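You operate a simulated robot arm through the tools that you are given. There is no shell and no other tool. Be economical: measure what you need, move in short steps, check, and stop when the job is done.

Carry out the task below with a simulated robot arm. There is one attempt and no reset: what you move stays moved.

## Task
Press the green bag from the black drawer into the yellow cell, fit the divider and the lid.
Fine: The divider that stands on the black mat; close the drawer again. Where these are worked on the way, their far stop is far enough and under half their travel is too little: black drawer.

It is judged by the outcome, as a careful person would: the job done as asked, and still so three seconds after it is handed in. It fails if anything else is knocked over, pushed out of place, dropped, spilled or broken. Lids that push on must go on centred and level and be pressed home; caps that screw on are set level and turned clockwise until they are tight.

## Robot
A 6-joint arm with a two-finger parallel gripper, fixed in place. Base frame: the origin is at the foot of the arm, x ahead of it, y to its left, z up; the work surface is at about z = 0. Units: mm, degrees, N and s.
With the tool pointing down near the work surface it reaches from about 140 to 580 mm from the base axis. Its first joint turns from -66.0 to 66.0 degrees. Payload 2.1 kg.
The tool frame sits at the grasp point between the pads (the TCP): z along the fingers, y along the line on which they close. The tips reach 30 mm beyond it. Largest opening 94 mm; finger width 28, thickness 10; the body of the gripper, 50 by 96 mm, starts 55 mm behind the TCP.
Orientation is that of the tool frame in the base frame, as a unit quaternion [w, x, y, z]. With the fingers straight down and closing along the base's y, the tool's x points along the base's -x, its y along +y and its z along -z.

## Interface
- The arm moves only by the tool step_arm. Its argument "moves" is a list of rows, each a list of 7 numbers: the closure, from 0 (fully open) to 1 (shut), then the shift along the tool's x, y, z in mm, then the turn, a rotation vector about the tool's x, y, z in degrees. In form: [[grip, dx, dy, dz, rx, ry, rz], ...]. A call has 1 to 20 rows; each row shifts and turns the commanded pose from where the row before left it, along the tool's axes as they then stand. Rows are played at 5 a second. More than 50 mm and 8.6 degrees between two rows, or a gripper value outside its range, and nothing of the call is played. A pose out of reach is approached as far as the arm can. The call stops where the force on the tool passes 90 N (or 10 N more than at its start, if that is more) or the arm is blocked; 0.2 s more then pass. The fingers move at their own pace (about 72 mm/s each) and stop on an object; they squeeze with about 35 N. The grip force told is the motor's: it shows also when the fingers shut on nothing. Time passes only in rows, and 0.2 s behind the last, so rows that do not move let the fingers close. The reply holds the time, the measured pose of the TCP, the force on the tool along the base axes, the opening and the grip force, in the units named above and with some noise, with the torque about the TCP (base axes, N m) and any sound that the robot's microphone picked up.
- Cameras (640 x 400 px; columns grow to the right, rows downward): "scene" is fixed at [56, -360.5, 461.7]; the picture's right is [0.76, -0.65, 0.00], its down [-0.42, -0.49, -0.76] and it looks along [0.50, 0.58, -0.65] (base axes); focal length 214 px, centre (320, 200). "wrist" rides on the gripper at [76, 14, -102] in the tool frame; the picture's right is [-0.18, 0.98, 0.00], its down [-0.75, -0.14, -0.64] and it looks along [-0.63, -0.12, 0.77] (tool axes); focal length 243 px, centre (320, 200). There is no depth. A picture from a camera that has moved, and an enlarged one, comes with that camera's place and axes in the base frame and with its lens. The place of the scene camera against the robot may be out by one fixed shift of up to 25 mm in any direction.
- capture(camera): a new picture of that camera. The clock stands still meanwhile.
- close_up(camera, box): a new picture of the part [left, top, right, bottom] of that camera's present view, enlarged. The clock stands still meanwhile.
- hand_in(): hands the job in; it is judged then, once.

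Go step by step. Nothing tells you positions but the pictures and the camera data: compare them with the known pose of the tool, close in by small moves and look again before you grip or let go. The budget is 120 turns and 84 pictures, counting those below and the enlarged ones. Unless the task says otherwise, let go and move clear before handing in, and close with one line.

The tools are called after "Emit:" by a JSON object that holds its "fn" and its "kwargs". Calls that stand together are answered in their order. step_arm: Moves the arm, as the interface text tells. Its arguments: {"type":"object","properties":{"moves":{"type":"array","items":{"type":"array","items":{"type":"number"}}}},"required":["moves"]} The other tools are called the same way: capture (camera) takes a picture; close_up (camera, box) takes an enlarged picture of a part of a camera's view; hand_in () hands the job in.

At the start:

```text
clock: 0.0
ee_pos: [312.4, 98.3, 339.5]
tool_rot: [0.0, 0.0, 1.0, 0.0]
force: [-0.2, -0.4, -0.6]
wrist_torque: [0.0, -0.01, 0.0]
grip_width: 94.1
grasp_force: 0.1
```

scene: 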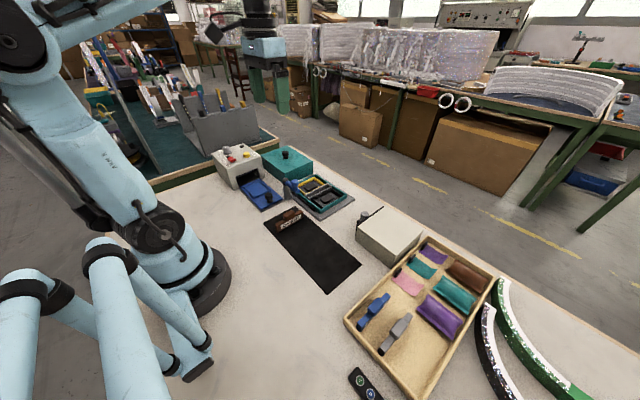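
wrist: 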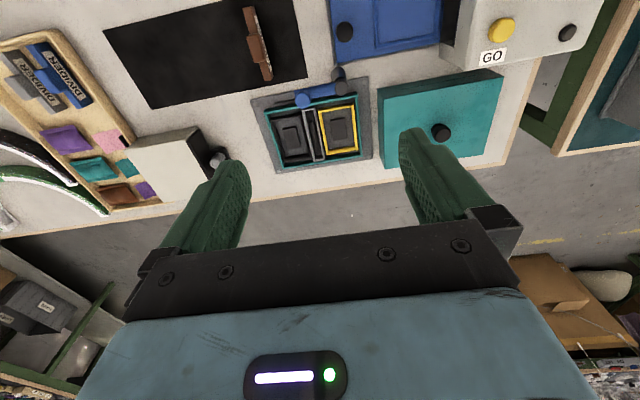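

I see a tray with bags and dividers, a black mat with a brown divider, a box with yellow-lined cell, teal lids, and boxes/drawers. I'll look closer first.

Emit:
{"fn": "close_up", "kwargs": {"camera": "scene", "box": [200, 130, 360, 230]}}

Emit:
{"fn": "close_up", "kwargs": {"camera": "scene", "box": [260, 190, 500, 340]}}

Emit:
{"fn": "close_up", "kwargs": {"camera": "wrist", "box": [240, 0, 560, 200]}}

Emit:
{"fn": "close_up", "kwargs": {"camera": "wrist", "box": [0, 0, 320, 200]}}

```text
4.00 times, centred on (280, 180) of scene
camera zoom: at [56.0, -360.5, 461.7], right [0.76, -0.65, 0.0], down [-0.42, -0.49, -0.76], along [0.5, 0.58, -0.65], focal length 858 px, centre (480, 280)
```

zoom: 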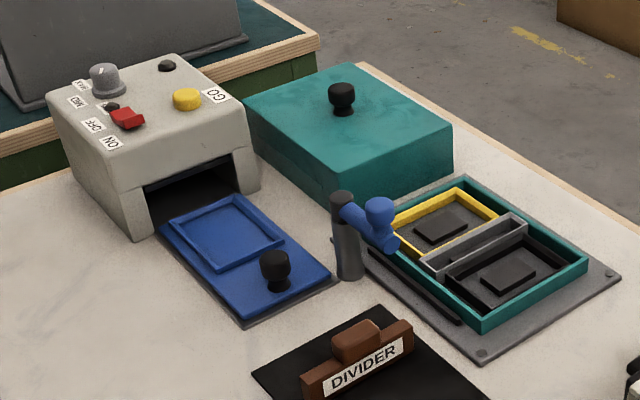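

```text
2.67 times, centred on (380, 265) of scene
camera zoom: at [56.0, -360.5, 461.7], right [0.76, -0.65, 0.0], down [-0.42, -0.49, -0.76], along [0.5, 0.58, -0.65], focal length 572 px, centre (160, 27)
```

zoom: 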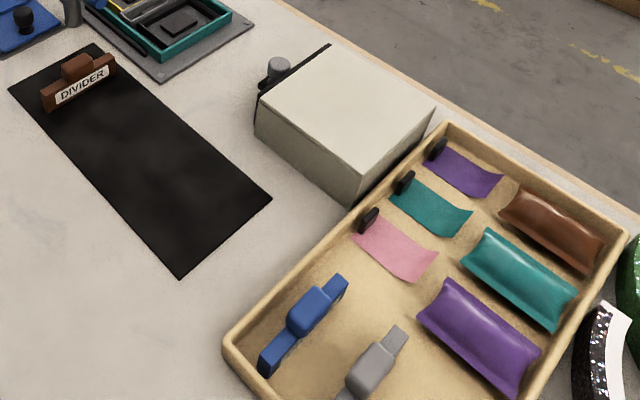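

```text
2.00 times, centred on (400, 100) of wrist
camera zoom: at [236.6, 113.0, 442.8], right [0.18, 0.98, 0.0], down [0.75, -0.14, 0.64], along [0.63, -0.12, -0.77], focal length 485 px, centre (160, 400)
```

zoom: 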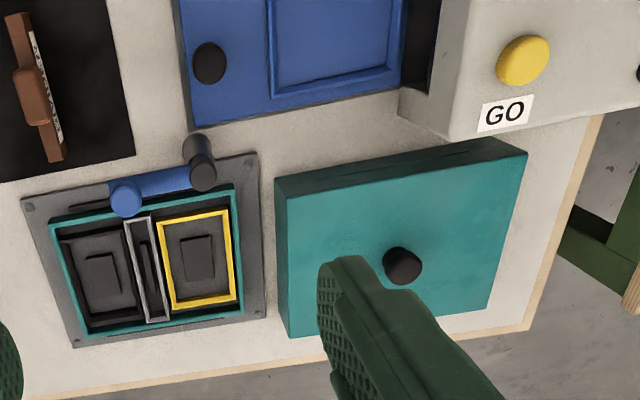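

```text
2.00 times, centred on (160, 100) of wrist
camera zoom: at [236.6, 113.0, 442.8], right [0.18, 0.98, 0.0], down [0.75, -0.14, 0.64], along [0.63, -0.12, -0.77], focal length 485 px, centre (640, 400)
```

zoom: 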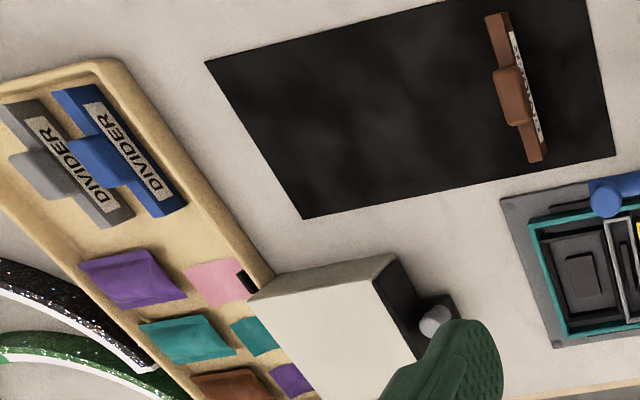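

The black drawer is in the grey box at about (435,-124). The fixture with the yellow cell is near (428,113), and the divider stands on the mat. I'll go closer to the fixture to measure it.

Emit:
{"fn": "step_arm", "kwargs": {"moves": [[0, -23, -8, 36, 0, 0, 0], [0, -23, -8, 36, 0, 0, 0], [0, 0, -8, 20, 0, 0, 0]]}}

Emit:
{"fn": "capture", "kwargs": {"camera": "wrist"}}

Emit:
{"fn": "close_up", "kwargs": {"camera": "scene", "box": [280, 165, 360, 215]}}

```text
clock: 0.8
ee_pos: [359.4, 74.8, 250.1]
tool_rot: [0.0, 0.0, 1.0, -0.001]
force: [0.3, 0.1, -0.2]
wrist_torque: [0.03, -0.02, -0.03]
grip_width: 94.0
grasp_force: 0.1
```

```text
77 pictures are left
camera wrist: at [283.7, 88.6, 350.7], right [0.18, 0.98, 0.0], down [0.75, -0.14, 0.64], along [0.63, -0.12, -0.77], focal length 243 px, centre (320, 200)
```

wrist: 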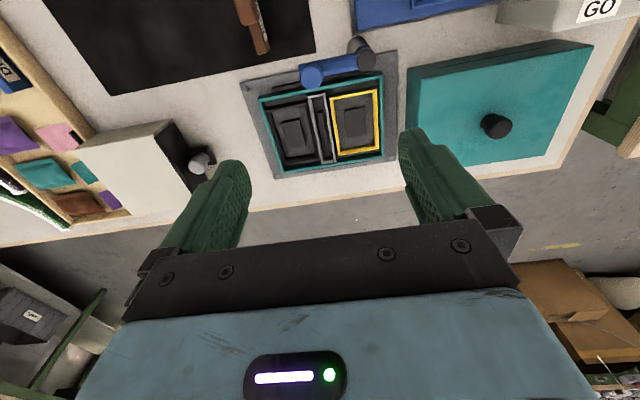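

```text
8.00 times, centred on (320, 190) of scene
camera zoom: at [56.0, -360.5, 461.7], right [0.76, -0.65, 0.0], down [-0.42, -0.49, -0.76], along [0.5, 0.58, -0.65], focal length 1716 px, centre (320, 280)
```

zoom: 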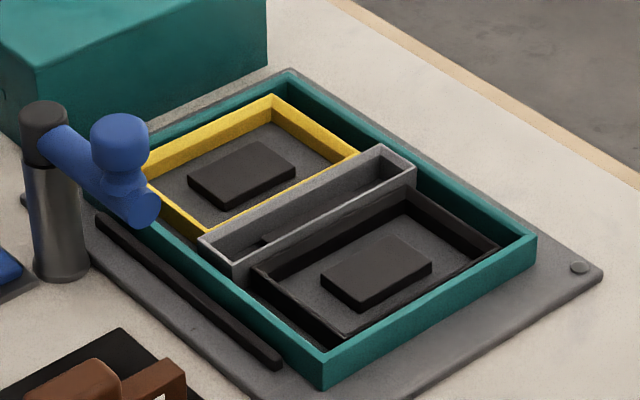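

I'll zoom the wrist view on the fixture and on the drawer front for precise measurement.

Emit:
{"fn": "close_up", "kwargs": {"camera": "wrist", "box": [230, 20, 422, 180]}}

Emit:
{"fn": "close_up", "kwargs": {"camera": "wrist", "box": [390, 0, 640, 200]}}

Emit:
{"fn": "close_up", "kwargs": {"camera": "wrist", "box": [70, 60, 262, 220]}}

```text
2.50 times, centred on (326, 100) of wrist
camera zoom: at [283.7, 88.6, 350.7], right [0.18, 0.98, 0.0], down [0.75, -0.14, 0.64], along [0.63, -0.12, -0.77], focal length 606 px, centre (305, 450)
```

zoom: 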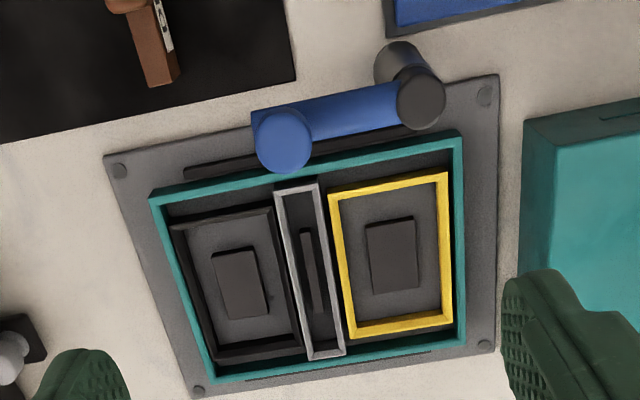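

```text
2.00 times, centred on (515, 100) of wrist
camera zoom: at [283.7, 88.6, 350.7], right [0.18, 0.98, 0.0], down [0.75, -0.14, 0.64], along [0.63, -0.12, -0.77], focal length 485 px, centre (-70, 400)
```

zoom: 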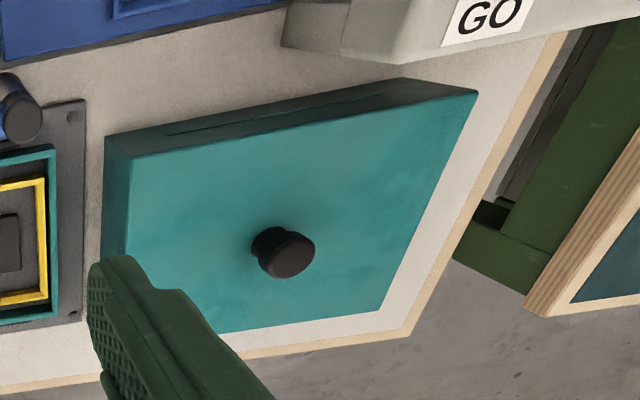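

```text
2.50 times, centred on (166, 140) of wrist
camera zoom: at [283.7, 88.6, 350.7], right [0.18, 0.98, 0.0], down [0.75, -0.14, 0.64], along [0.63, -0.12, -0.77], focal length 606 px, centre (705, 350)
```

zoom: 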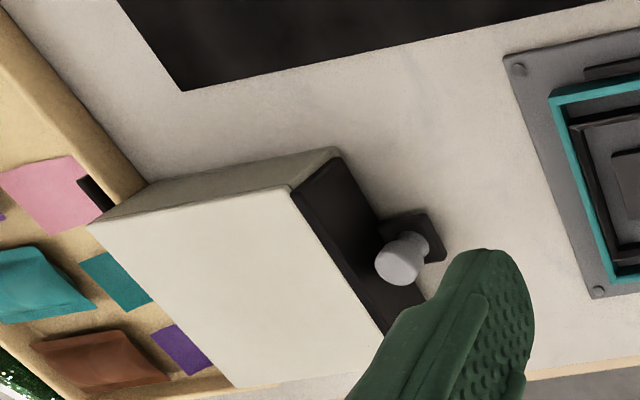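

The fixture is axis-aligned and centred near (429,69), the yellow cell is near (429,112) and the slot near (429,66). The drawer box is also axis-aligned, with its front at y≈-151 and the knob near (442,-130). I'll move over there for a closer look.

Emit:
{"fn": "step_arm", "kwargs": {"moves": [[0, -9, -33, 14, 0, 0, 0], [0, -9, -33, 14, 0, 0, 0], [0, -9, -33, 14, 0, 0, 0], [0, -9, -33, 14, 0, 0, 0], [0, -9, -33, 14, 0, 0, 0]]}}

Emit:
{"fn": "capture", "kwargs": {"camera": "wrist"}}

Emit:
{"fn": "close_up", "kwargs": {"camera": "scene", "box": [340, 195, 420, 245]}}

```text
clock: 2.0
ee_pos: [405.0, -89.3, 178.2]
tool_rot: [0.001, -0.001, 1.0, 0.0]
force: [0.3, 0.2, -0.1]
wrist_torque: [0.01, -0.01, 0.01]
grip_width: 93.9
grasp_force: 0.1
```

```text
72 pictures are left
camera wrist: at [328.3, -76.1, 280.7], right [0.18, 0.98, 0.0], down [0.75, -0.14, 0.64], along [0.63, -0.12, -0.77], focal length 243 px, centre (320, 200)
```

wrist: 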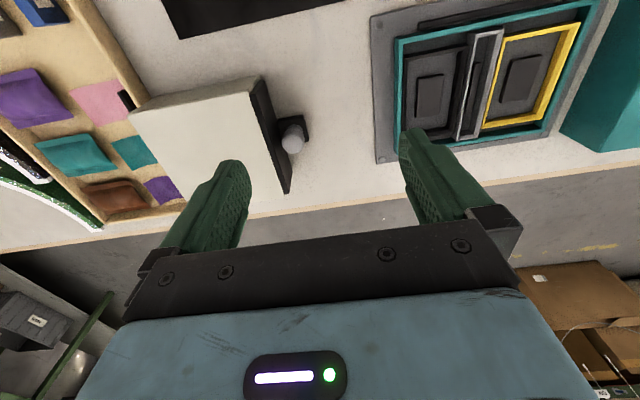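

```text
8.00 times, centred on (380, 220) of scene
camera zoom: at [56.0, -360.4, 461.7], right [0.76, -0.65, 0.0], down [-0.42, -0.49, -0.76], along [0.5, 0.58, -0.65], focal length 1716 px, centre (-160, 40)
```

zoom: 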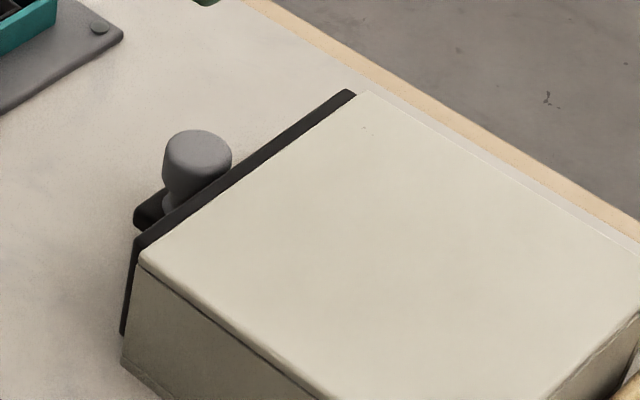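

The knob stands upright on a black ledge at the drawer front. I'll zoom in on it.

Emit:
{"fn": "close_up", "kwargs": {"camera": "wrist", "box": [232, 70, 328, 130]}}

Emit:
{"fn": "close_up", "kwargs": {"camera": "wrist", "box": [232, 110, 328, 170]}}

```text
6.67 times, centred on (280, 100) of wrist
camera zoom: at [328.3, -76.1, 280.7], right [0.18, 0.98, 0.0], down [0.75, -0.14, 0.64], along [0.63, -0.12, -0.77], focal length 1618 px, centre (587, 867)
```

zoom: 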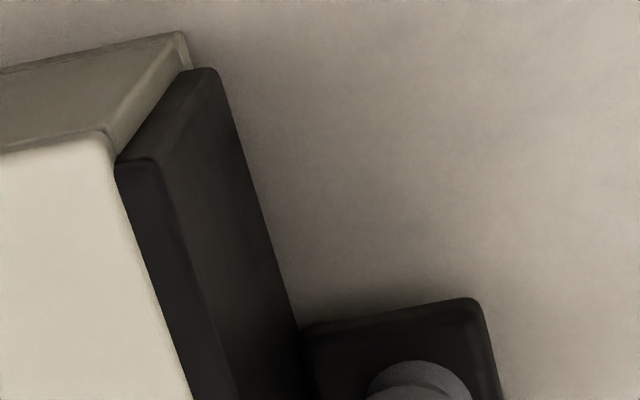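

```text
6.67 times, centred on (280, 140) of wrist
camera zoom: at [328.3, -76.1, 280.7], right [0.18, 0.98, 0.0], down [0.75, -0.14, 0.64], along [0.63, -0.12, -0.77], focal length 1618 px, centre (587, 600)
```

zoom: 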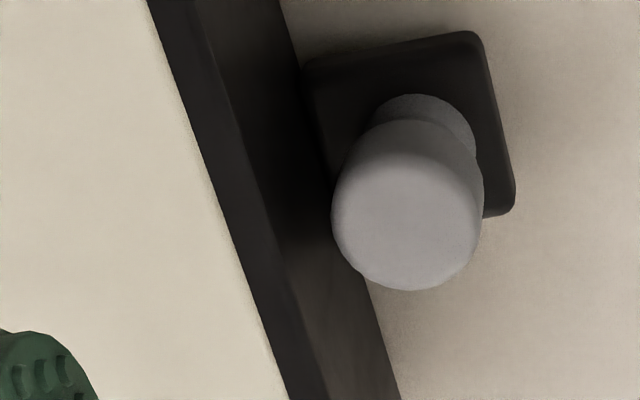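

The knob axis is at about (441,-127), spanning z≈16–41. I'll turn the gripper 90° so it closes along x, and come over the knob.

Emit:
{"fn": "step_arm", "kwargs": {"moves": [[0, 0, 0, 0, 0, 0, 8.5], [0, 0, 0, 0, 0, 0, 8.5], [0, 0, 0, 0, 0, 0, 8.5], [0, 0, 0, 0, 0, 0, 8.5], [0, 0, 0, 0, 0, 0, 8.5], [0, 0, 0, 0, 0, 0, 8.5], [0, 0, 0, 0, 0, 0, 8.5], [0, 0, 0, 0, 0, 0, 8.5], [0, 0, 0, 0, 0, 0, 8.5], [0, 0, 0, 0, 0, 0, 8.5], [0, 0, 0, 0, 0, 0, 5], [0, -18, 18, 25, 0, 0, 0], [0, -18, 18, 25, 0, 0, 0], [0, 0, 0, 0, 0, 0, 0]]}}

Emit:
{"fn": "capture", "kwargs": {"camera": "wrist"}}

```text
clock: 5.0
ee_pos: [440.3, -125.2, 128.8]
tool_rot: [0.0, 0.707, 0.708, 0.0]
force: [-0.2, -0.5, 0.3]
wrist_torque: [0.02, -0.03, 0.01]
grip_width: 94.0
grasp_force: 0.0
```

```text
68 pictures are left
camera wrist: at [454.9, -50.2, 231.2], right [0.98, -0.18, 0.0], down [-0.14, -0.75, 0.64], along [-0.12, -0.63, -0.77], focal length 243 px, centre (320, 200)
```

wrist: 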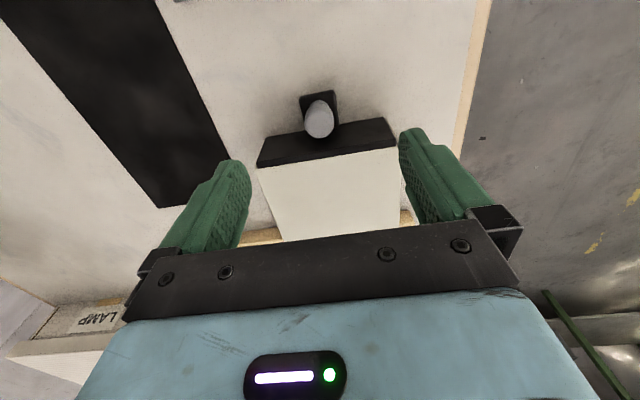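

The knob lines up at (440.5,-125). I'll descend and close on it.

Emit:
{"fn": "step_arm", "kwargs": {"moves": [[0.4, 1, 0, 30, 0, 0, 0], [0.4, 0, 0, 30, 0, 0, 0], [0.4, 0, 0, 20, 0, 0, 0], [1, 0, 0, 0, 0, 0, 0], [1, 0, 0, 0, 0, 0, 0], [1, 0, 0, 0, 0, 0, 0]]}}

```text
clock: 6.4
ee_pos: [440.9, -125.2, 48.9]
tool_rot: [0.001, 0.707, 0.707, 0.0]
force: [4.4, -0.2, -9.1]
wrist_torque: [-0.03, 0.23, 0.02]
grip_width: 23.3
grasp_force: 45.3
```

The knob is held (23 mm). Now I pull the drawer along +y in small steps.

Emit:
{"fn": "step_arm", "kwargs": {"moves": [[1, 8, 0, 0, 0, 0, 0], [1, 8, 0, 0, 0, 0, 0], [1, 8, 0, 0, 0, 0, 0], [1, 8, 0, 0, 0, 0, 0], [1, 8, 0, 0, 0, 0, 0], [1, 8, 0, 0, 0, 0, 0], [1, 8, 0, 0, 0, 0, 0], [1, 8, 0, 0, 0, 0, 0]]}}

Emit:
{"fn": "capture", "kwargs": {"camera": "scene"}}

```text
clock: 8.2
ee_pos: [440.9, -61.2, 49.2]
tool_rot: [0.001, 0.707, 0.707, 0.0]
force: [-7.8, -0.5, 5.8]
wrist_torque: [-0.16, 0.39, -0.02]
grip_width: 23.4
grasp_force: 44.7
```

```text
67 pictures are left
```

scene: 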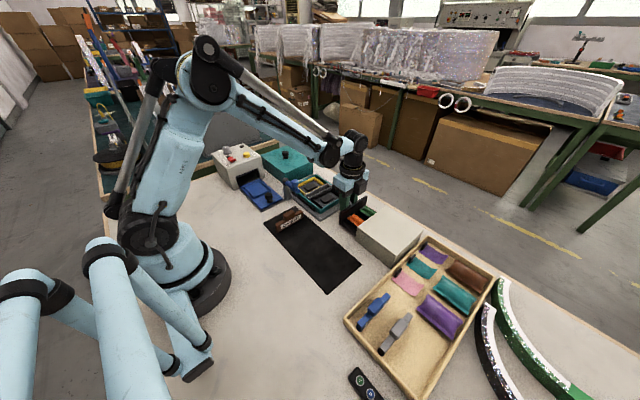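

The drawer is 64 mm open and orange and green bags are showing. I'll continue gently to its stop.

Emit:
{"fn": "step_arm", "kwargs": {"moves": [[1, 3, 0, 0, 0, 0, 0], [1, 3, 0, 0, 0, 0, 0], [1, 3, 0, 0, 0, 0, 0], [1, 3, 0, 0, 0, 0, 0]]}}

Emit:
{"fn": "close_up", "kwargs": {"camera": "scene", "box": [310, 170, 438, 250]}}

```text
clock: 9.2
ee_pos: [439.4, -49.4, 48.1]
tool_rot: [0.0, 0.707, 0.707, 0.001]
force: [-4.2, -1.2, 7.9]
wrist_torque: [-0.16, 0.34, -0.08]
grip_width: 23.3
grasp_force: 45.2
```

```text
5.00 times, centred on (374, 210) of scene
camera zoom: at [55.9, -360.5, 461.7], right [0.76, -0.65, 0.0], down [-0.42, -0.49, -0.76], along [0.5, 0.58, -0.65], focal length 1072 px, centre (50, 150)
```

zoom: 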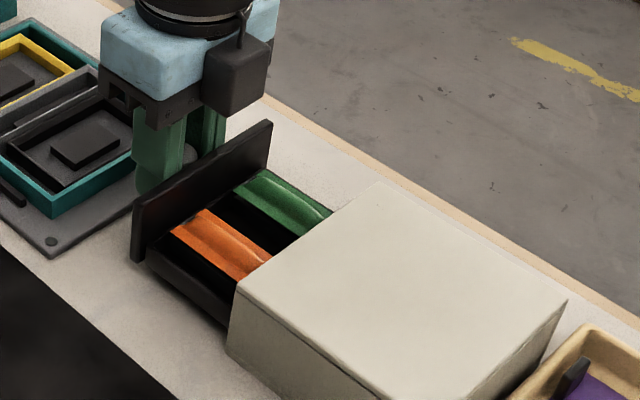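

Emit:
{"fn": "step_arm", "kwargs": {"moves": [[1, 2, 0, 0, 0, 0, 0], [1, 2, 0, 0, 0, 0, 0], [1, 0, 0, 0, 0, 0, 0]]}}

Emit:
{"fn": "close_up", "kwargs": {"camera": "scene", "box": [310, 170, 438, 250]}}

```text
clock: 10.0
ee_pos: [439.9, -45.9, 48.6]
tool_rot: [-0.001, 0.707, 0.707, -0.001]
force: [-11.7, -1.9, 3.0]
wrist_torque: [0.01, -0.2, 0.01]
grip_width: 23.3
grasp_force: 45.3
```

```text
5.00 times, centred on (374, 210) of scene
camera zoom: at [55.9, -360.5, 461.7], right [0.76, -0.65, 0.0], down [-0.42, -0.49, -0.76], along [0.5, 0.58, -0.65], focal length 1072 px, centre (50, 150)
```

zoom: 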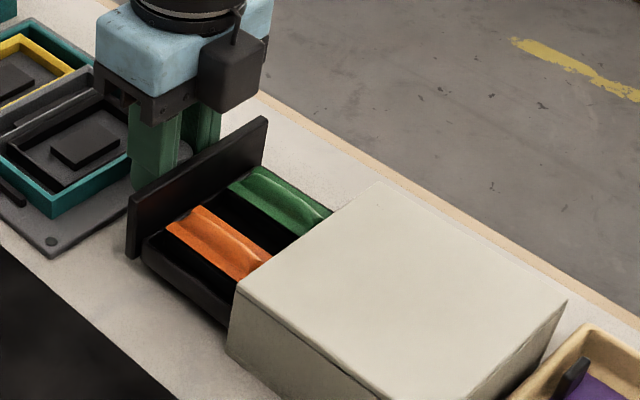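

The drawer is 79 mm out, close to the fixture plate, which looks like enough. I'll release the knob, rise and look inside.

Emit:
{"fn": "step_arm", "kwargs": {"moves": [[0.3, 0, 0, 0, 0, 0, 0], [0.3, 0, 0, 0, 0, 0, 0], [0.3, 0, 0, -40, 0, 0, 0], [0.3, -10, 0, -45, 0, 0, 0], [0, -10, 0, -30, 0, 0, 0], [0, -10, 0, 0, 0, 0, 0]]}}

Emit:
{"fn": "capture", "kwargs": {"camera": "wrist"}}

```text
clock: 11.4
ee_pos: [440.1, -74.2, 165.4]
tool_rot: [0.0, 0.707, 0.707, 0.0]
force: [0.4, 0.0, 0.2]
wrist_torque: [0.01, -0.03, -0.01]
grip_width: 93.9
grasp_force: 0.0
```

```text
64 pictures are left
camera wrist: at [453.6, 1.4, 266.7], right [0.98, -0.18, 0.0], down [-0.14, -0.75, 0.64], along [-0.12, -0.63, -0.77], focal length 243 px, centre (320, 200)
```

wrist: 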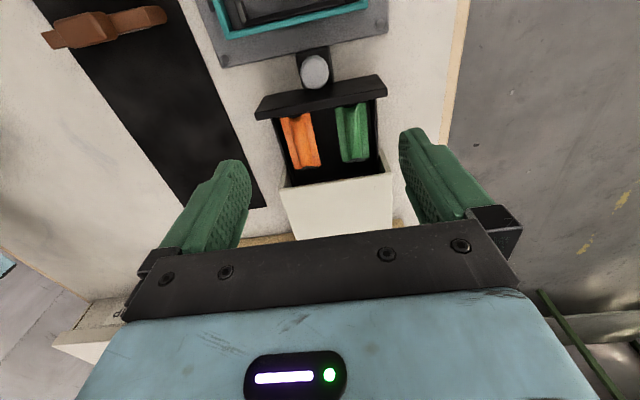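

Emit:
{"fn": "close_up", "kwargs": {"camera": "wrist", "box": [240, 50, 400, 190]}}

Emit:
{"fn": "close_up", "kwargs": {"camera": "scene", "box": [326, 180, 406, 230]}}

```text
2.86 times, centred on (320, 120) of wrist
camera zoom: at [453.6, 1.4, 266.7], right [0.98, -0.18, 0.0], down [-0.14, -0.75, 0.64], along [-0.12, -0.63, -0.77], focal length 693 px, centre (320, 429)
```

zoom: 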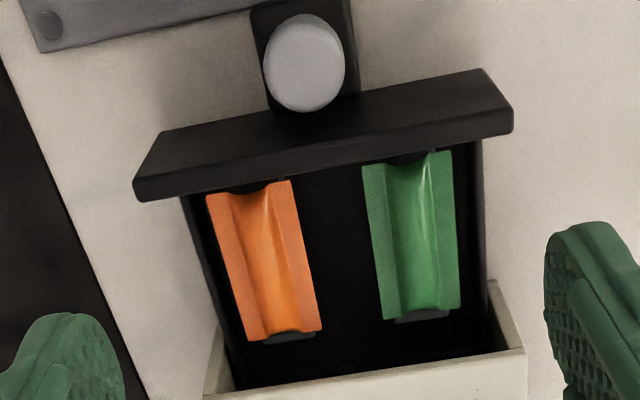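

```text
8.00 times, centred on (366, 205) of scene
camera zoom: at [56.0, -360.5, 461.7], right [0.76, -0.65, 0.0], down [-0.42, -0.49, -0.76], along [0.5, 0.58, -0.65], focal length 1716 px, centre (-48, 160)
```

zoom: 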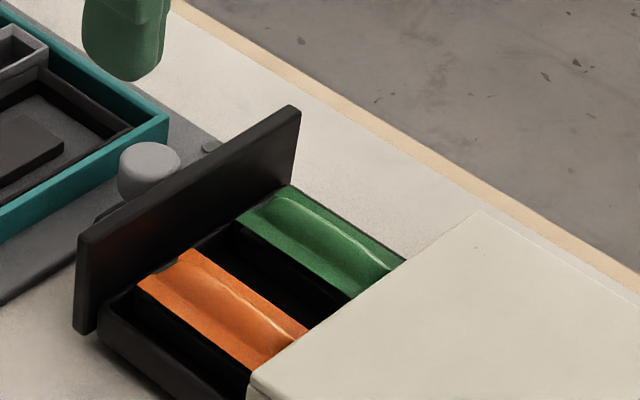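

The green bag is fully exposed, centred near (467,-114.5) and about 30×60 mm. I need its profile and side clearances, so I'll zoom in.

Emit:
{"fn": "close_up", "kwargs": {"camera": "wrist", "box": [320, 80, 400, 130]}}

Emit:
{"fn": "close_up", "kwargs": {"camera": "wrist", "box": [320, 120, 400, 170]}}

Emit:
{"fn": "close_up", "kwargs": {"camera": "scene", "box": [346, 195, 386, 220]}}

```text
8.00 times, centred on (360, 105) of wrist
camera zoom: at [453.6, 1.4, 266.7], right [0.98, -0.18, 0.0], down [-0.14, -0.75, 0.64], along [-0.12, -0.63, -0.77], focal length 1941 px, centre (0, 960)
```

zoom: 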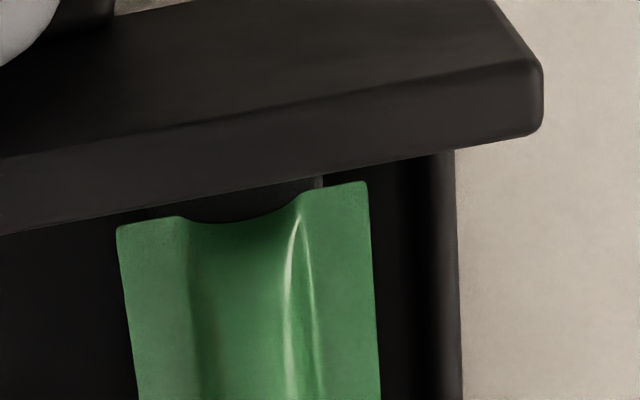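

```text
8.00 times, centred on (360, 145) of wrist
camera zoom: at [453.6, 1.4, 266.7], right [0.98, -0.18, 0.0], down [-0.14, -0.75, 0.64], along [-0.12, -0.63, -0.77], focal length 1941 px, centre (0, 640)
```

zoom: 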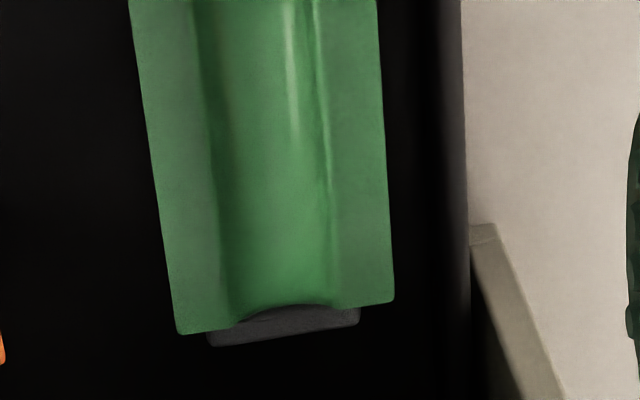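

```text
16.00 times, centred on (366, 208) of scene
camera zoom: at [56.0, -360.5, 461.7], right [0.76, -0.65, 0.0], down [-0.42, -0.49, -0.76], along [0.5, 0.58, -0.65], focal length 3432 px, centre (-416, 80)
```

zoom: 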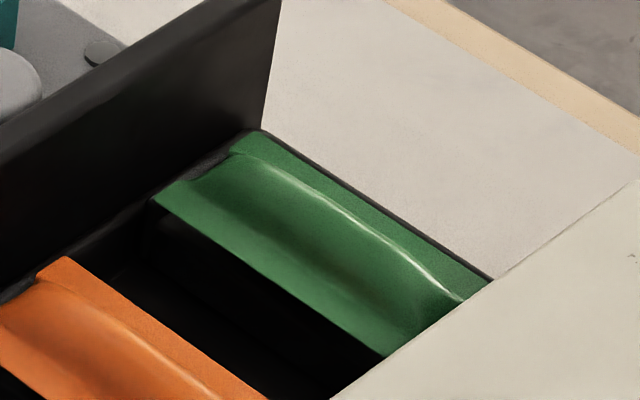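

The bag is a pillow pouch on a pedestal with its rim at about z 28. The drawer walls are about 12 mm lower, so I can grip across x above them. I'll come over it.

Emit:
{"fn": "step_arm", "kwargs": {"moves": [[0.4, -13, 9, 25, 0, 0, 0], [0.4, -13, 9, 25, 0, 0, 0], [0.4, -13, 9, 25, 0, 0, 0], [0.4, 0, 0, 0, 0, 0, 0]]}}

Emit:
{"fn": "capture", "kwargs": {"camera": "wrist"}}

Emit:
{"fn": "close_up", "kwargs": {"camera": "scene", "box": [320, 160, 416, 220]}}

```text
clock: 12.4
ee_pos: [467.6, -114.0, 86.2]
tool_rot: [0.001, 0.707, 0.707, 0.0]
force: [0.2, -0.6, 0.2]
wrist_torque: [-0.02, -0.02, 0.03]
grip_width: 56.3
grasp_force: 0.1
```

```text
58 pictures are left
camera wrist: at [481.5, -37.7, 188.5], right [0.98, -0.18, 0.0], down [-0.14, -0.75, 0.64], along [-0.12, -0.63, -0.77], focal length 243 px, centre (320, 200)
```

wrist: 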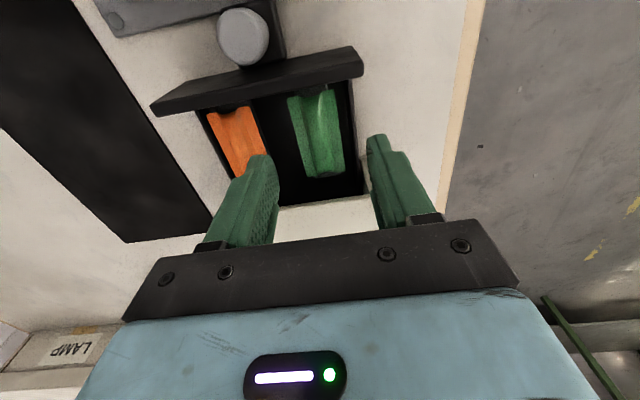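

```text
6.67 times, centred on (368, 190) of scene
camera zoom: at [55.9, -360.5, 461.7], right [0.76, -0.65, 0.0], down [-0.42, -0.49, -0.76], along [0.5, 0.58, -0.65], focal length 1430 px, centre (0, 267)
```

zoom: 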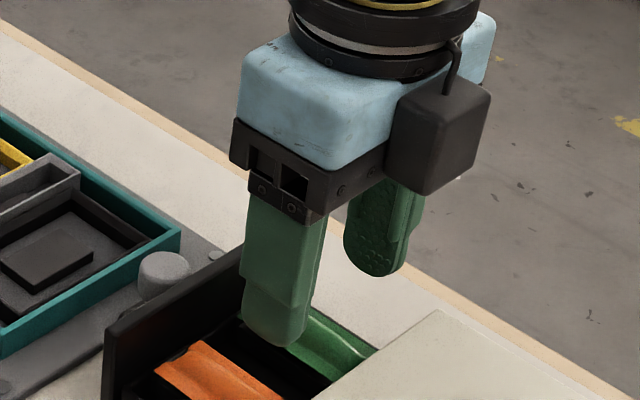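

The alignment is good (467,-113). I'll descend so the tips pass just below the bag's rim, then close.

Emit:
{"fn": "step_arm", "kwargs": {"moves": [[0.4, 0, 0, 15, 0, 0, 0], [0.4, 0, 0, 12, 0, 0, 0], [0.4, 0, 0, 7, 0, 0, 0]]}}

Emit:
{"fn": "close_up", "kwargs": {"camera": "wrist", "box": [240, 80, 400, 200]}}

Emit:
{"fn": "close_up", "kwargs": {"camera": "scene", "box": [336, 185, 400, 225]}}

```text
clock: 13.2
ee_pos: [467.1, -114.9, 54.2]
tool_rot: [0.0, 0.707, 0.707, 0.0]
force: [-0.9, 0.6, -0.2]
wrist_torque: [0.01, -0.01, 0.01]
grip_width: 56.5
grasp_force: 0.1
```

```text
3.33 times, centred on (320, 140) of wrist
camera zoom: at [481.3, -38.4, 156.0], right [0.98, -0.18, 0.0], down [-0.14, -0.75, 0.64], along [-0.12, -0.63, -0.77], focal length 809 px, centre (320, 400)
```

zoom: 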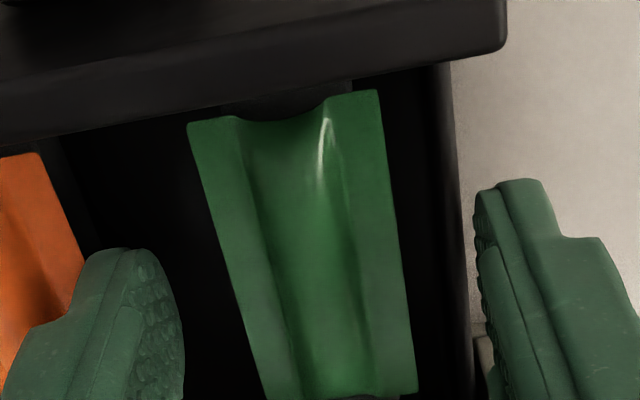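

```text
10.00 times, centred on (368, 205) of scene
camera zoom: at [56.0, -360.5, 461.7], right [0.76, -0.65, 0.0], down [-0.42, -0.49, -0.76], along [0.5, 0.58, -0.65], focal length 2145 px, centre (-160, 150)
```

zoom: 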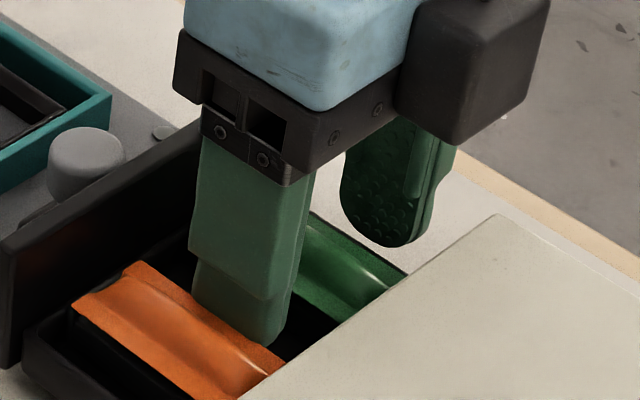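

Alignment is fine. I'll narrow slightly, lower 5 mm more, then close on the bag.

Emit:
{"fn": "step_arm", "kwargs": {"moves": [[0.52, 0, 0, 0, 0, 0, 0], [0.52, 0, 0, 2, 0, 0, 0], [0.52, 0, 0, 3, 0, 0, 0], [1, 0, 0, 0, 0, 0, 0], [1, 0, 0, 0, 0, 0, 0], [1, 0, 0, 0, 0, 0, 0]]}}

Emit:
{"fn": "close_up", "kwargs": {"camera": "wrist", "box": [240, 80, 400, 200]}}

```text
clock: 14.6
ee_pos: [474.5, -113.6, 49.5]
tool_rot: [0.011, 0.707, 0.707, 0.011]
force: [72.8, 0.3, -13.3]
wrist_torque: [0.8, -1.6, -0.49]
grip_width: 37.5
grasp_force: 44.8
```

```text
3.33 times, centred on (320, 140) of wrist
camera zoom: at [484.8, -38.1, 151.6], right [0.98, -0.18, 0.03], down [-0.16, -0.75, 0.64], along [-0.09, -0.63, -0.77], focal length 809 px, centre (320, 400)
```

zoom: 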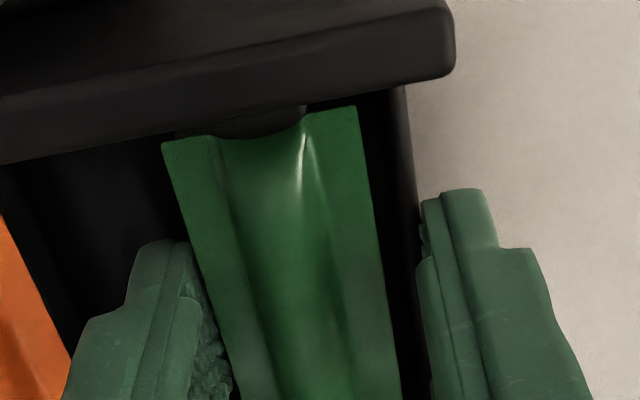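

The right finger went outside the drawer's side wall and clamped it, so I'm opening immediately and coming up a bit.

Emit:
{"fn": "step_arm", "kwargs": {"moves": [[0.45, 0, 0, 0, 0, 0, 0], [0.45, 0, 0, 0, 0, 0, 0], [0.45, 0, 0, -7, 0, 0, 0]]}}

Emit:
{"fn": "close_up", "kwargs": {"camera": "wrist", "box": [240, 80, 400, 200]}}

Emit:
{"fn": "close_up", "kwargs": {"camera": "scene", "box": [320, 180, 416, 240]}}

```text
clock: 15.4
ee_pos: [466.6, -114.0, 56.8]
tool_rot: [-0.001, 0.707, 0.707, 0.0]
force: [-0.1, -0.4, 0.7]
wrist_torque: [0.02, 0.0, 0.01]
grip_width: 51.5
grasp_force: 0.0
```

```text
3.33 times, centred on (320, 140) of wrist
camera zoom: at [480.7, -38.4, 158.3], right [0.98, -0.18, 0.0], down [-0.14, -0.75, 0.64], along [-0.12, -0.63, -0.77], focal length 809 px, centre (320, 400)
```

zoom: 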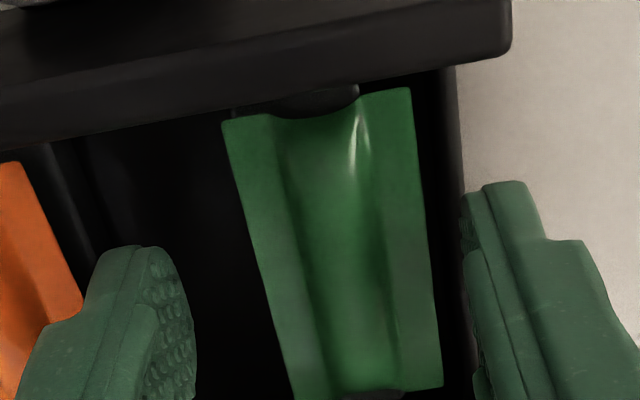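

```text
6.67 times, centred on (368, 210) of scene
camera zoom: at [55.9, -360.5, 461.7], right [0.76, -0.65, 0.0], down [-0.42, -0.49, -0.76], along [0.5, 0.58, -0.65], focal length 1430 px, centre (0, 133)
```

zoom: 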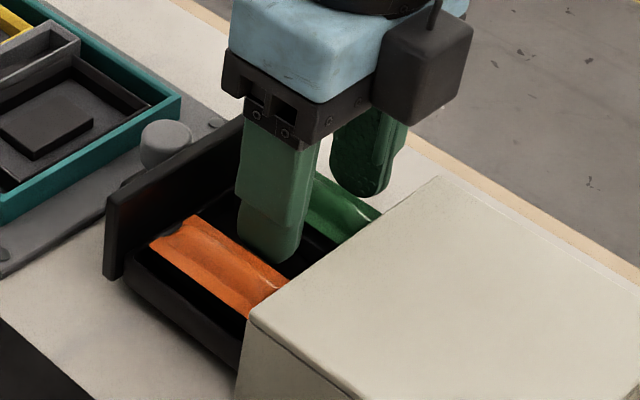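

The bag was nudged about 4.5 mm toward the wall but still sits flat. I'll re-centre at x≈471.5 and try closing at this higher level, in stages.

Emit:
{"fn": "step_arm", "kwargs": {"moves": [[0.5, 0, 4.5, 0, 0, 0, 0], [0.58, 0, 0, 0, 0, 0, 0], [0.62, 0, 0, 0, 0, 0, 0], [0.65, 0, 0, 0, 0, 0, 0], [0.68, 0, 0, 0, 0, 0, 0], [0.68, 0, 0, 0, 0, 0, 0]]}}

Emit:
{"fn": "close_up", "kwargs": {"camera": "wrist", "box": [240, 80, 400, 200]}}

```text
clock: 16.8
ee_pos: [472.0, -115.3, 56.3]
tool_rot: [0.0, 0.708, 0.706, 0.0]
force: [0.4, 0.3, 0.8]
wrist_torque: [-0.01, -0.02, 0.03]
grip_width: 29.9
grasp_force: 0.1
```

```text
3.33 times, centred on (320, 140) of wrist
camera zoom: at [485.2, -38.3, 158.8], right [0.98, -0.18, 0.0], down [-0.14, -0.75, 0.64], along [-0.12, -0.63, -0.77], focal length 809 px, centre (320, 400)
```

zoom: 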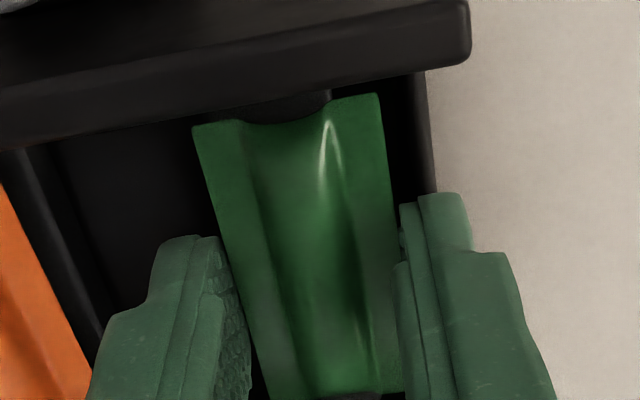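

No contact yet at 30 mm, and the tips clear the wall top. I'll lower 1 mm at a time to find the level.

Emit:
{"fn": "step_arm", "kwargs": {"moves": [[0.64, 0, 0, 0, 0, 0, 0], [0.64, 0, 0, 1, 0, 0, 0], [0.64, 0, 0, 1, 0, 0, 0], [0.64, 0, 0, 1, 0, 0, 0]]}}

Emit:
{"fn": "step_arm", "kwargs": {"moves": [[0.75, 0, 0, 0, 0, 0, 0], [0.75, 0, 0, 0, 0, 0, 0], [0.75, 0, 0, 0, 0, 0, 0]]}}

Emit:
{"fn": "close_up", "kwargs": {"camera": "wrist", "box": [240, 80, 400, 200]}}

```text
clock: 17.8
ee_pos: [472.1, -114.1, 54.7]
tool_rot: [0.001, 0.707, 0.707, 0.001]
force: [-0.6, -1.1, 11.6]
wrist_torque: [-0.02, -0.26, 0.05]
grip_width: 33.6
grasp_force: 0.1
```

```text
clock: 18.6
ee_pos: [471.2, -113.2, 54.4]
tool_rot: [0.002, 0.707, 0.707, 0.0]
force: [6.9, -0.4, 19.3]
wrist_torque: [-0.02, -0.67, -0.05]
grip_width: 31.2
grasp_force: 6.8
```

```text
3.33 times, centred on (320, 140) of wrist
camera zoom: at [485.6, -37.8, 156.1], right [0.98, -0.18, 0.0], down [-0.14, -0.75, 0.64], along [-0.12, -0.63, -0.77], focal length 809 px, centre (320, 400)
```

zoom: 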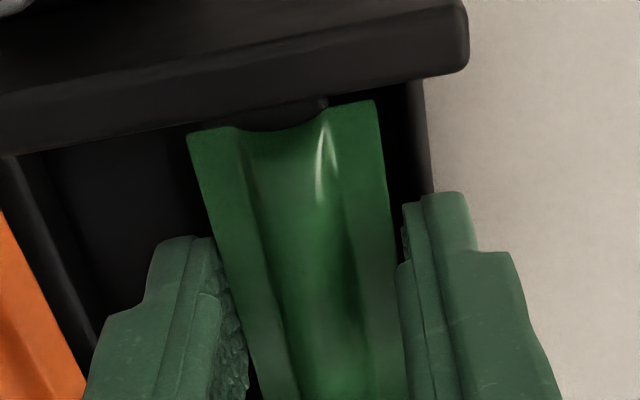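

The tip rests on the wall top at z≈25 and the fingers meet the bag at 31 mm. I'll raise 0.7 mm, close fully, and see whether it holds.

Emit:
{"fn": "step_arm", "kwargs": {"moves": [[0.75, 0, 0, -0.7, 0, 0, 0], [1, 0, 0, 0, 0, 0, 0], [1, 0, 0, 0, 0, 0, 0], [1, 0, 0, 0, 0, 0, 0]]}}

Emit:
{"fn": "close_up", "kwargs": {"camera": "wrist", "box": [240, 80, 400, 200]}}

```text
clock: 19.6
ee_pos: [469.3, -114.1, 53.3]
tool_rot: [-0.001, 0.707, 0.707, -0.001]
force: [-4.0, -0.1, 17.4]
wrist_torque: [-0.01, -0.09, 0.02]
grip_width: 28.7
grasp_force: 35.0
```

```text
3.33 times, centred on (320, 140) of wrist
camera zoom: at [484.9, -37.8, 156.1], right [0.98, -0.18, 0.0], down [-0.14, -0.75, 0.64], along [-0.12, -0.63, -0.77], focal length 809 px, centre (320, 400)
```

zoom: 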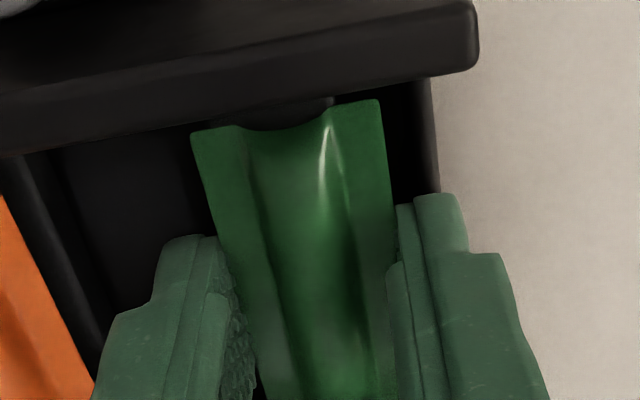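

It grips at 28.7 mm with 35 N. I'll lift slowly and check.

Emit:
{"fn": "step_arm", "kwargs": {"moves": [[1, 0, 0, -4, 0, 0, 0], [1, 0, 0, -6, 0, 0, 0], [1, 0, 0, -10, 0, 0, 0], [1, 0, 0, 0, 0, 0, 0]]}}

Emit:
{"fn": "capture", "kwargs": {"camera": "wrist"}}

Emit:
{"fn": "close_up", "kwargs": {"camera": "scene", "box": [320, 180, 416, 240]}}

```text
clock: 20.6
ee_pos: [470.5, -114.0, 74.6]
tool_rot: [0.0, 0.707, 0.707, 0.001]
force: [0.1, 0.0, 0.4]
wrist_torque: [0.0, 0.02, -0.04]
grip_width: 28.5
grasp_force: 35.2
```

```text
48 pictures are left
camera wrist: at [485.0, -37.8, 176.0], right [0.98, -0.18, 0.0], down [-0.14, -0.75, 0.64], along [-0.12, -0.63, -0.77], focal length 243 px, centre (320, 200)
```

wrist: 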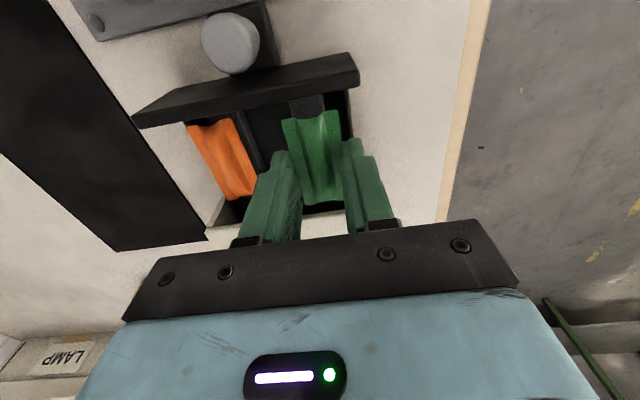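

```text
6.67 times, centred on (368, 210) of scene
camera zoom: at [56.0, -360.5, 461.7], right [0.76, -0.65, 0.0], down [-0.42, -0.49, -0.76], along [0.5, 0.58, -0.65], focal length 1430 px, centre (0, 133)
```

zoom: 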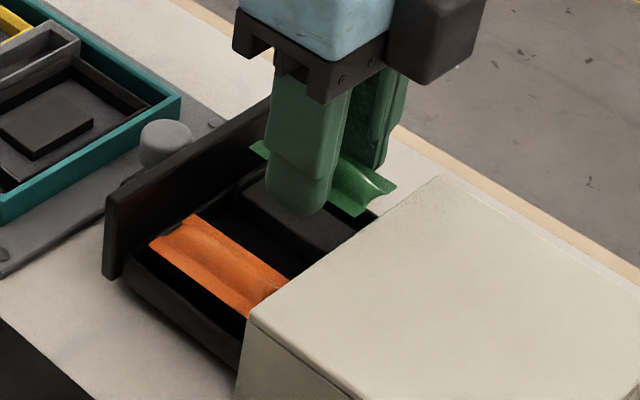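

The bag is held. I'll raise, turn back −90° so it lines up with the yellow cell, and carry it over the cell.

Emit:
{"fn": "step_arm", "kwargs": {"moves": [[1, 0, 0, -35, 0, 0, 0], [1, 0, 0, -35, 0, 0, 0], [1, 0, 0, 0, 0, 0, -8.5], [1, 0, 0, 0, 0, 0, -8.5], [1, 0, 0, 0, 0, 0, -8.5], [1, 0, 0, 0, 0, 0, -8.5], [1, 0, 0, 0, 0, 0, -8.5], [1, 0, 0, 0, 0, 0, -8.5], [1, 0, 0, 0, 0, 0, -8.5], [1, 0, 0, 0, 0, 0, -8.5], [1, 0, 0, 0, 0, 0, -8.5], [1, 0, 0, 0, 0, 0, -8.5], [1, 0, 0, 0, 0, 0, -5]]}}

Emit:
{"fn": "step_arm", "kwargs": {"moves": [[1, 7, 38, 0, 0, 0, 0], [1, 7, 38, 0, 0, 0, 0], [1, 7, 38, 0, 0, 0, 0], [1, 7, 38, 0, 0, 0, 0], [1, 7, 38, 0, 0, 0, 0], [1, 6.5, 36, 0, 0, 0, 0], [1, 0, 0, 20, 0, 0, 0], [1, 0, 0, 20, 0, 0, 0], [1, 0, 0, 0, 0, 0, 0]]}}

Emit:
{"fn": "capture", "kwargs": {"camera": "wrist"}}

Emit:
{"fn": "close_up", "kwargs": {"camera": "scene", "box": [264, 140, 360, 220]}}

```text
clock: 23.4
ee_pos: [471.6, -113.4, 145.2]
tool_rot: [0.0, 0.0, 1.0, 0.0]
force: [-0.2, 0.1, -0.2]
wrist_torque: [0.01, -0.02, -0.02]
grip_width: 28.1
grasp_force: 35.0
```

```text
clock: 25.4
ee_pos: [430.2, 111.7, 102.9]
tool_rot: [0.0, 0.001, 1.0, 0.0]
force: [-0.6, 0.4, 0.6]
wrist_torque: [0.02, 0.0, 0.0]
grip_width: 28.3
grasp_force: 34.9
```

```text
46 pictures are left
camera wrist: at [354.4, 126.1, 205.2], right [0.18, 0.98, 0.0], down [0.75, -0.14, 0.64], along [0.63, -0.12, -0.77], focal length 243 px, centre (320, 200)
```

wrist: 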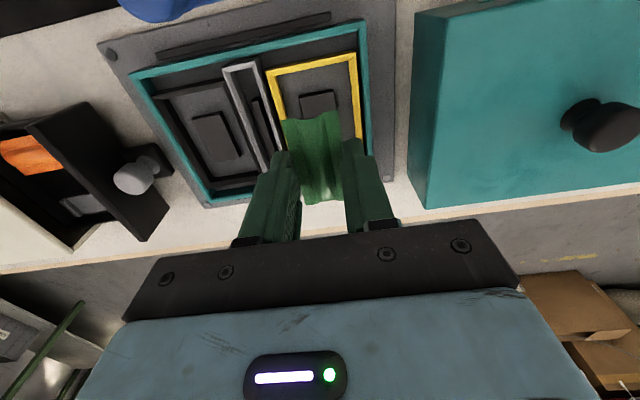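

```text
5.00 times, centred on (312, 180) of scene
camera zoom: at [56.0, -360.5, 461.7], right [0.76, -0.65, 0.0], down [-0.42, -0.49, -0.76], along [0.5, 0.58, -0.65], focal length 1072 px, centre (360, 300)
```

zoom: 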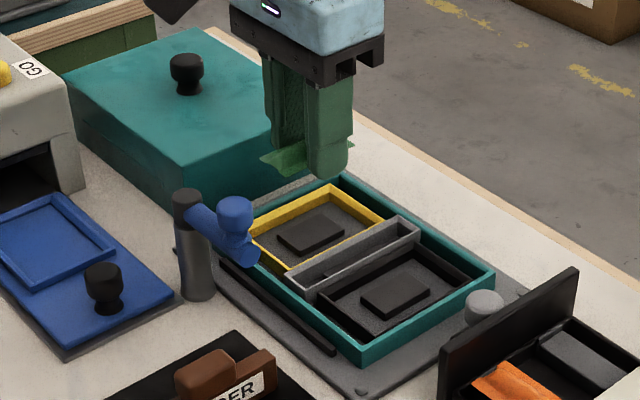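

The cell centre refines to y≈113. I'll lower the bag until the tips are just above the cell rim.

Emit:
{"fn": "step_arm", "kwargs": {"moves": [[1, 1, 1.2, 20, 0, 0, 0], [1, 0, 0, 15, 0, 0, 0], [1, 0, 0, 10, 0, 0, 0], [1, 0, 0, 3, 0, 0, 0], [1, 0, 0, 0, 0, 0, 0]]}}

Emit:
{"fn": "close_up", "kwargs": {"camera": "wrist", "box": [220, 40, 420, 200]}}

Emit:
{"fn": "close_up", "kwargs": {"camera": "scene", "box": [280, 150, 360, 210]}}

```text
clock: 26.6
ee_pos: [429.1, 113.1, 56.8]
tool_rot: [0.0, 0.0, 1.0, 0.001]
force: [0.4, 0.2, -0.7]
wrist_torque: [-0.01, 0.04, 0.0]
grip_width: 28.4
grasp_force: 35.1
```

```text
2.50 times, centred on (320, 120) of wrist
camera zoom: at [352.9, 127.6, 158.7], right [0.18, 0.98, 0.0], down [0.75, -0.14, 0.64], along [0.63, -0.12, -0.77], focal length 606 px, centre (320, 400)
```

zoom: 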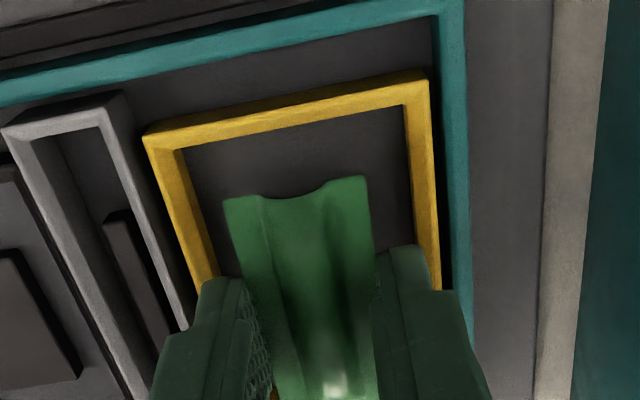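

```text
6.67 times, centred on (320, 180) of scene
camera zoom: at [55.9, -360.5, 461.7], right [0.76, -0.65, 0.0], down [-0.42, -0.49, -0.76], along [0.5, 0.58, -0.65], focal length 1430 px, centre (320, 333)
```

zoom: 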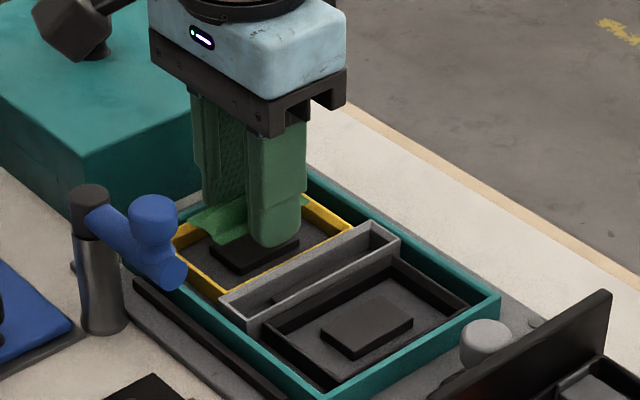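

It's centred over the cell. I'll lower 2 mm, release gently and look.

Emit:
{"fn": "step_arm", "kwargs": {"moves": [[1, 0, 0, 2, 0, 0, 0], [0.62, 0, 0, 0, 0, 0, 0], [0.6, 0, 0, 0, 0, 0, 0], [0.55, 0, 0, -15, 0, 0, 0], [0.55, 0, 0, -35, 0, 0, 0], [0.55, 0, 0, -25, 0, 0, 0]]}}

Emit:
{"fn": "close_up", "kwargs": {"camera": "wrist", "box": [220, 20, 420, 180]}}

Emit:
{"fn": "close_up", "kwargs": {"camera": "scene", "box": [280, 160, 360, 220]}}

```text
clock: 28.0
ee_pos: [429.4, 112.8, 129.7]
tool_rot: [0.0, 0.0, 1.0, 0.0]
force: [-0.3, -0.7, 0.1]
wrist_torque: [0.01, -0.01, -0.01]
grip_width: 42.4
grasp_force: 0.1
```

```text
2.50 times, centred on (320, 100) of wrist
camera zoom: at [353.0, 126.4, 232.8], right [0.18, 0.98, 0.0], down [0.75, -0.14, 0.64], along [0.63, -0.12, -0.77], focal length 606 px, centre (320, 450)
```

zoom: 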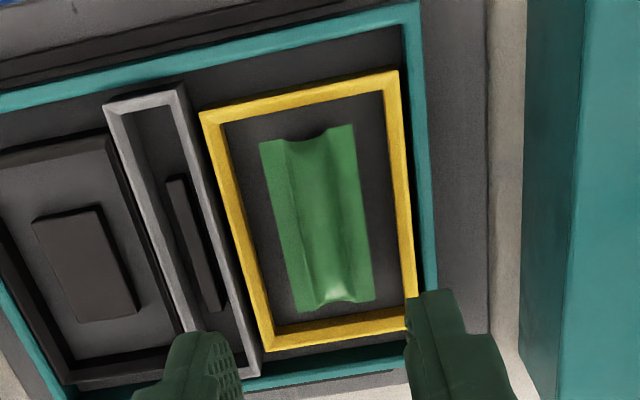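

```text
6.67 times, centred on (320, 190) of scene
camera zoom: at [55.9, -360.5, 461.7], right [0.76, -0.65, 0.0], down [-0.42, -0.49, -0.76], along [0.5, 0.58, -0.65], focal length 1430 px, centre (320, 267)
```

zoom: 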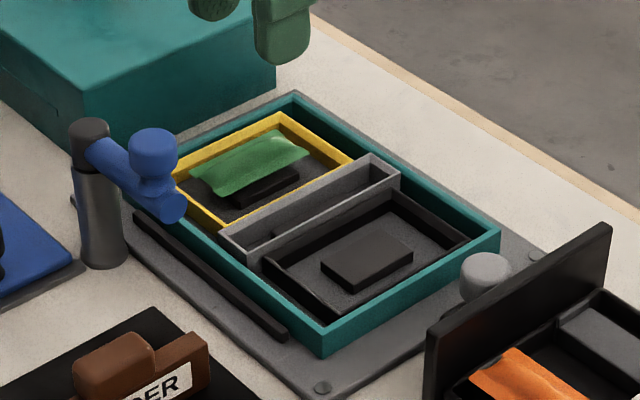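

The bag sits centred on the cell's boss. Now I close the fingers and press down on it gently.

Emit:
{"fn": "step_arm", "kwargs": {"moves": [[1, 0, 0, 20, 0, 0, 0], [1, 0, 0, 25, 0, 0, 0], [1, 0, 0, 20, 0, 0, 0], [1, 0, 0, 8, 0, 0, 0], [1, 0, 0, 3, 0, 0, 0], [1, 0, 0, 2, 0, 0, 0]]}}

```text
clock: 29.3
ee_pos: [431.9, 113.2, 57.1]
tool_rot: [0.0, 0.0, 1.0, -0.002]
force: [-0.3, -0.1, 28.3]
wrist_torque: [-0.04, 0.05, 0.02]
grip_width: 0.1
grasp_force: 33.2
stopped in row 6: the force on the tool passed its limit at 100 N (the readings are from after the stop); the commanded pose is now the measured one
```

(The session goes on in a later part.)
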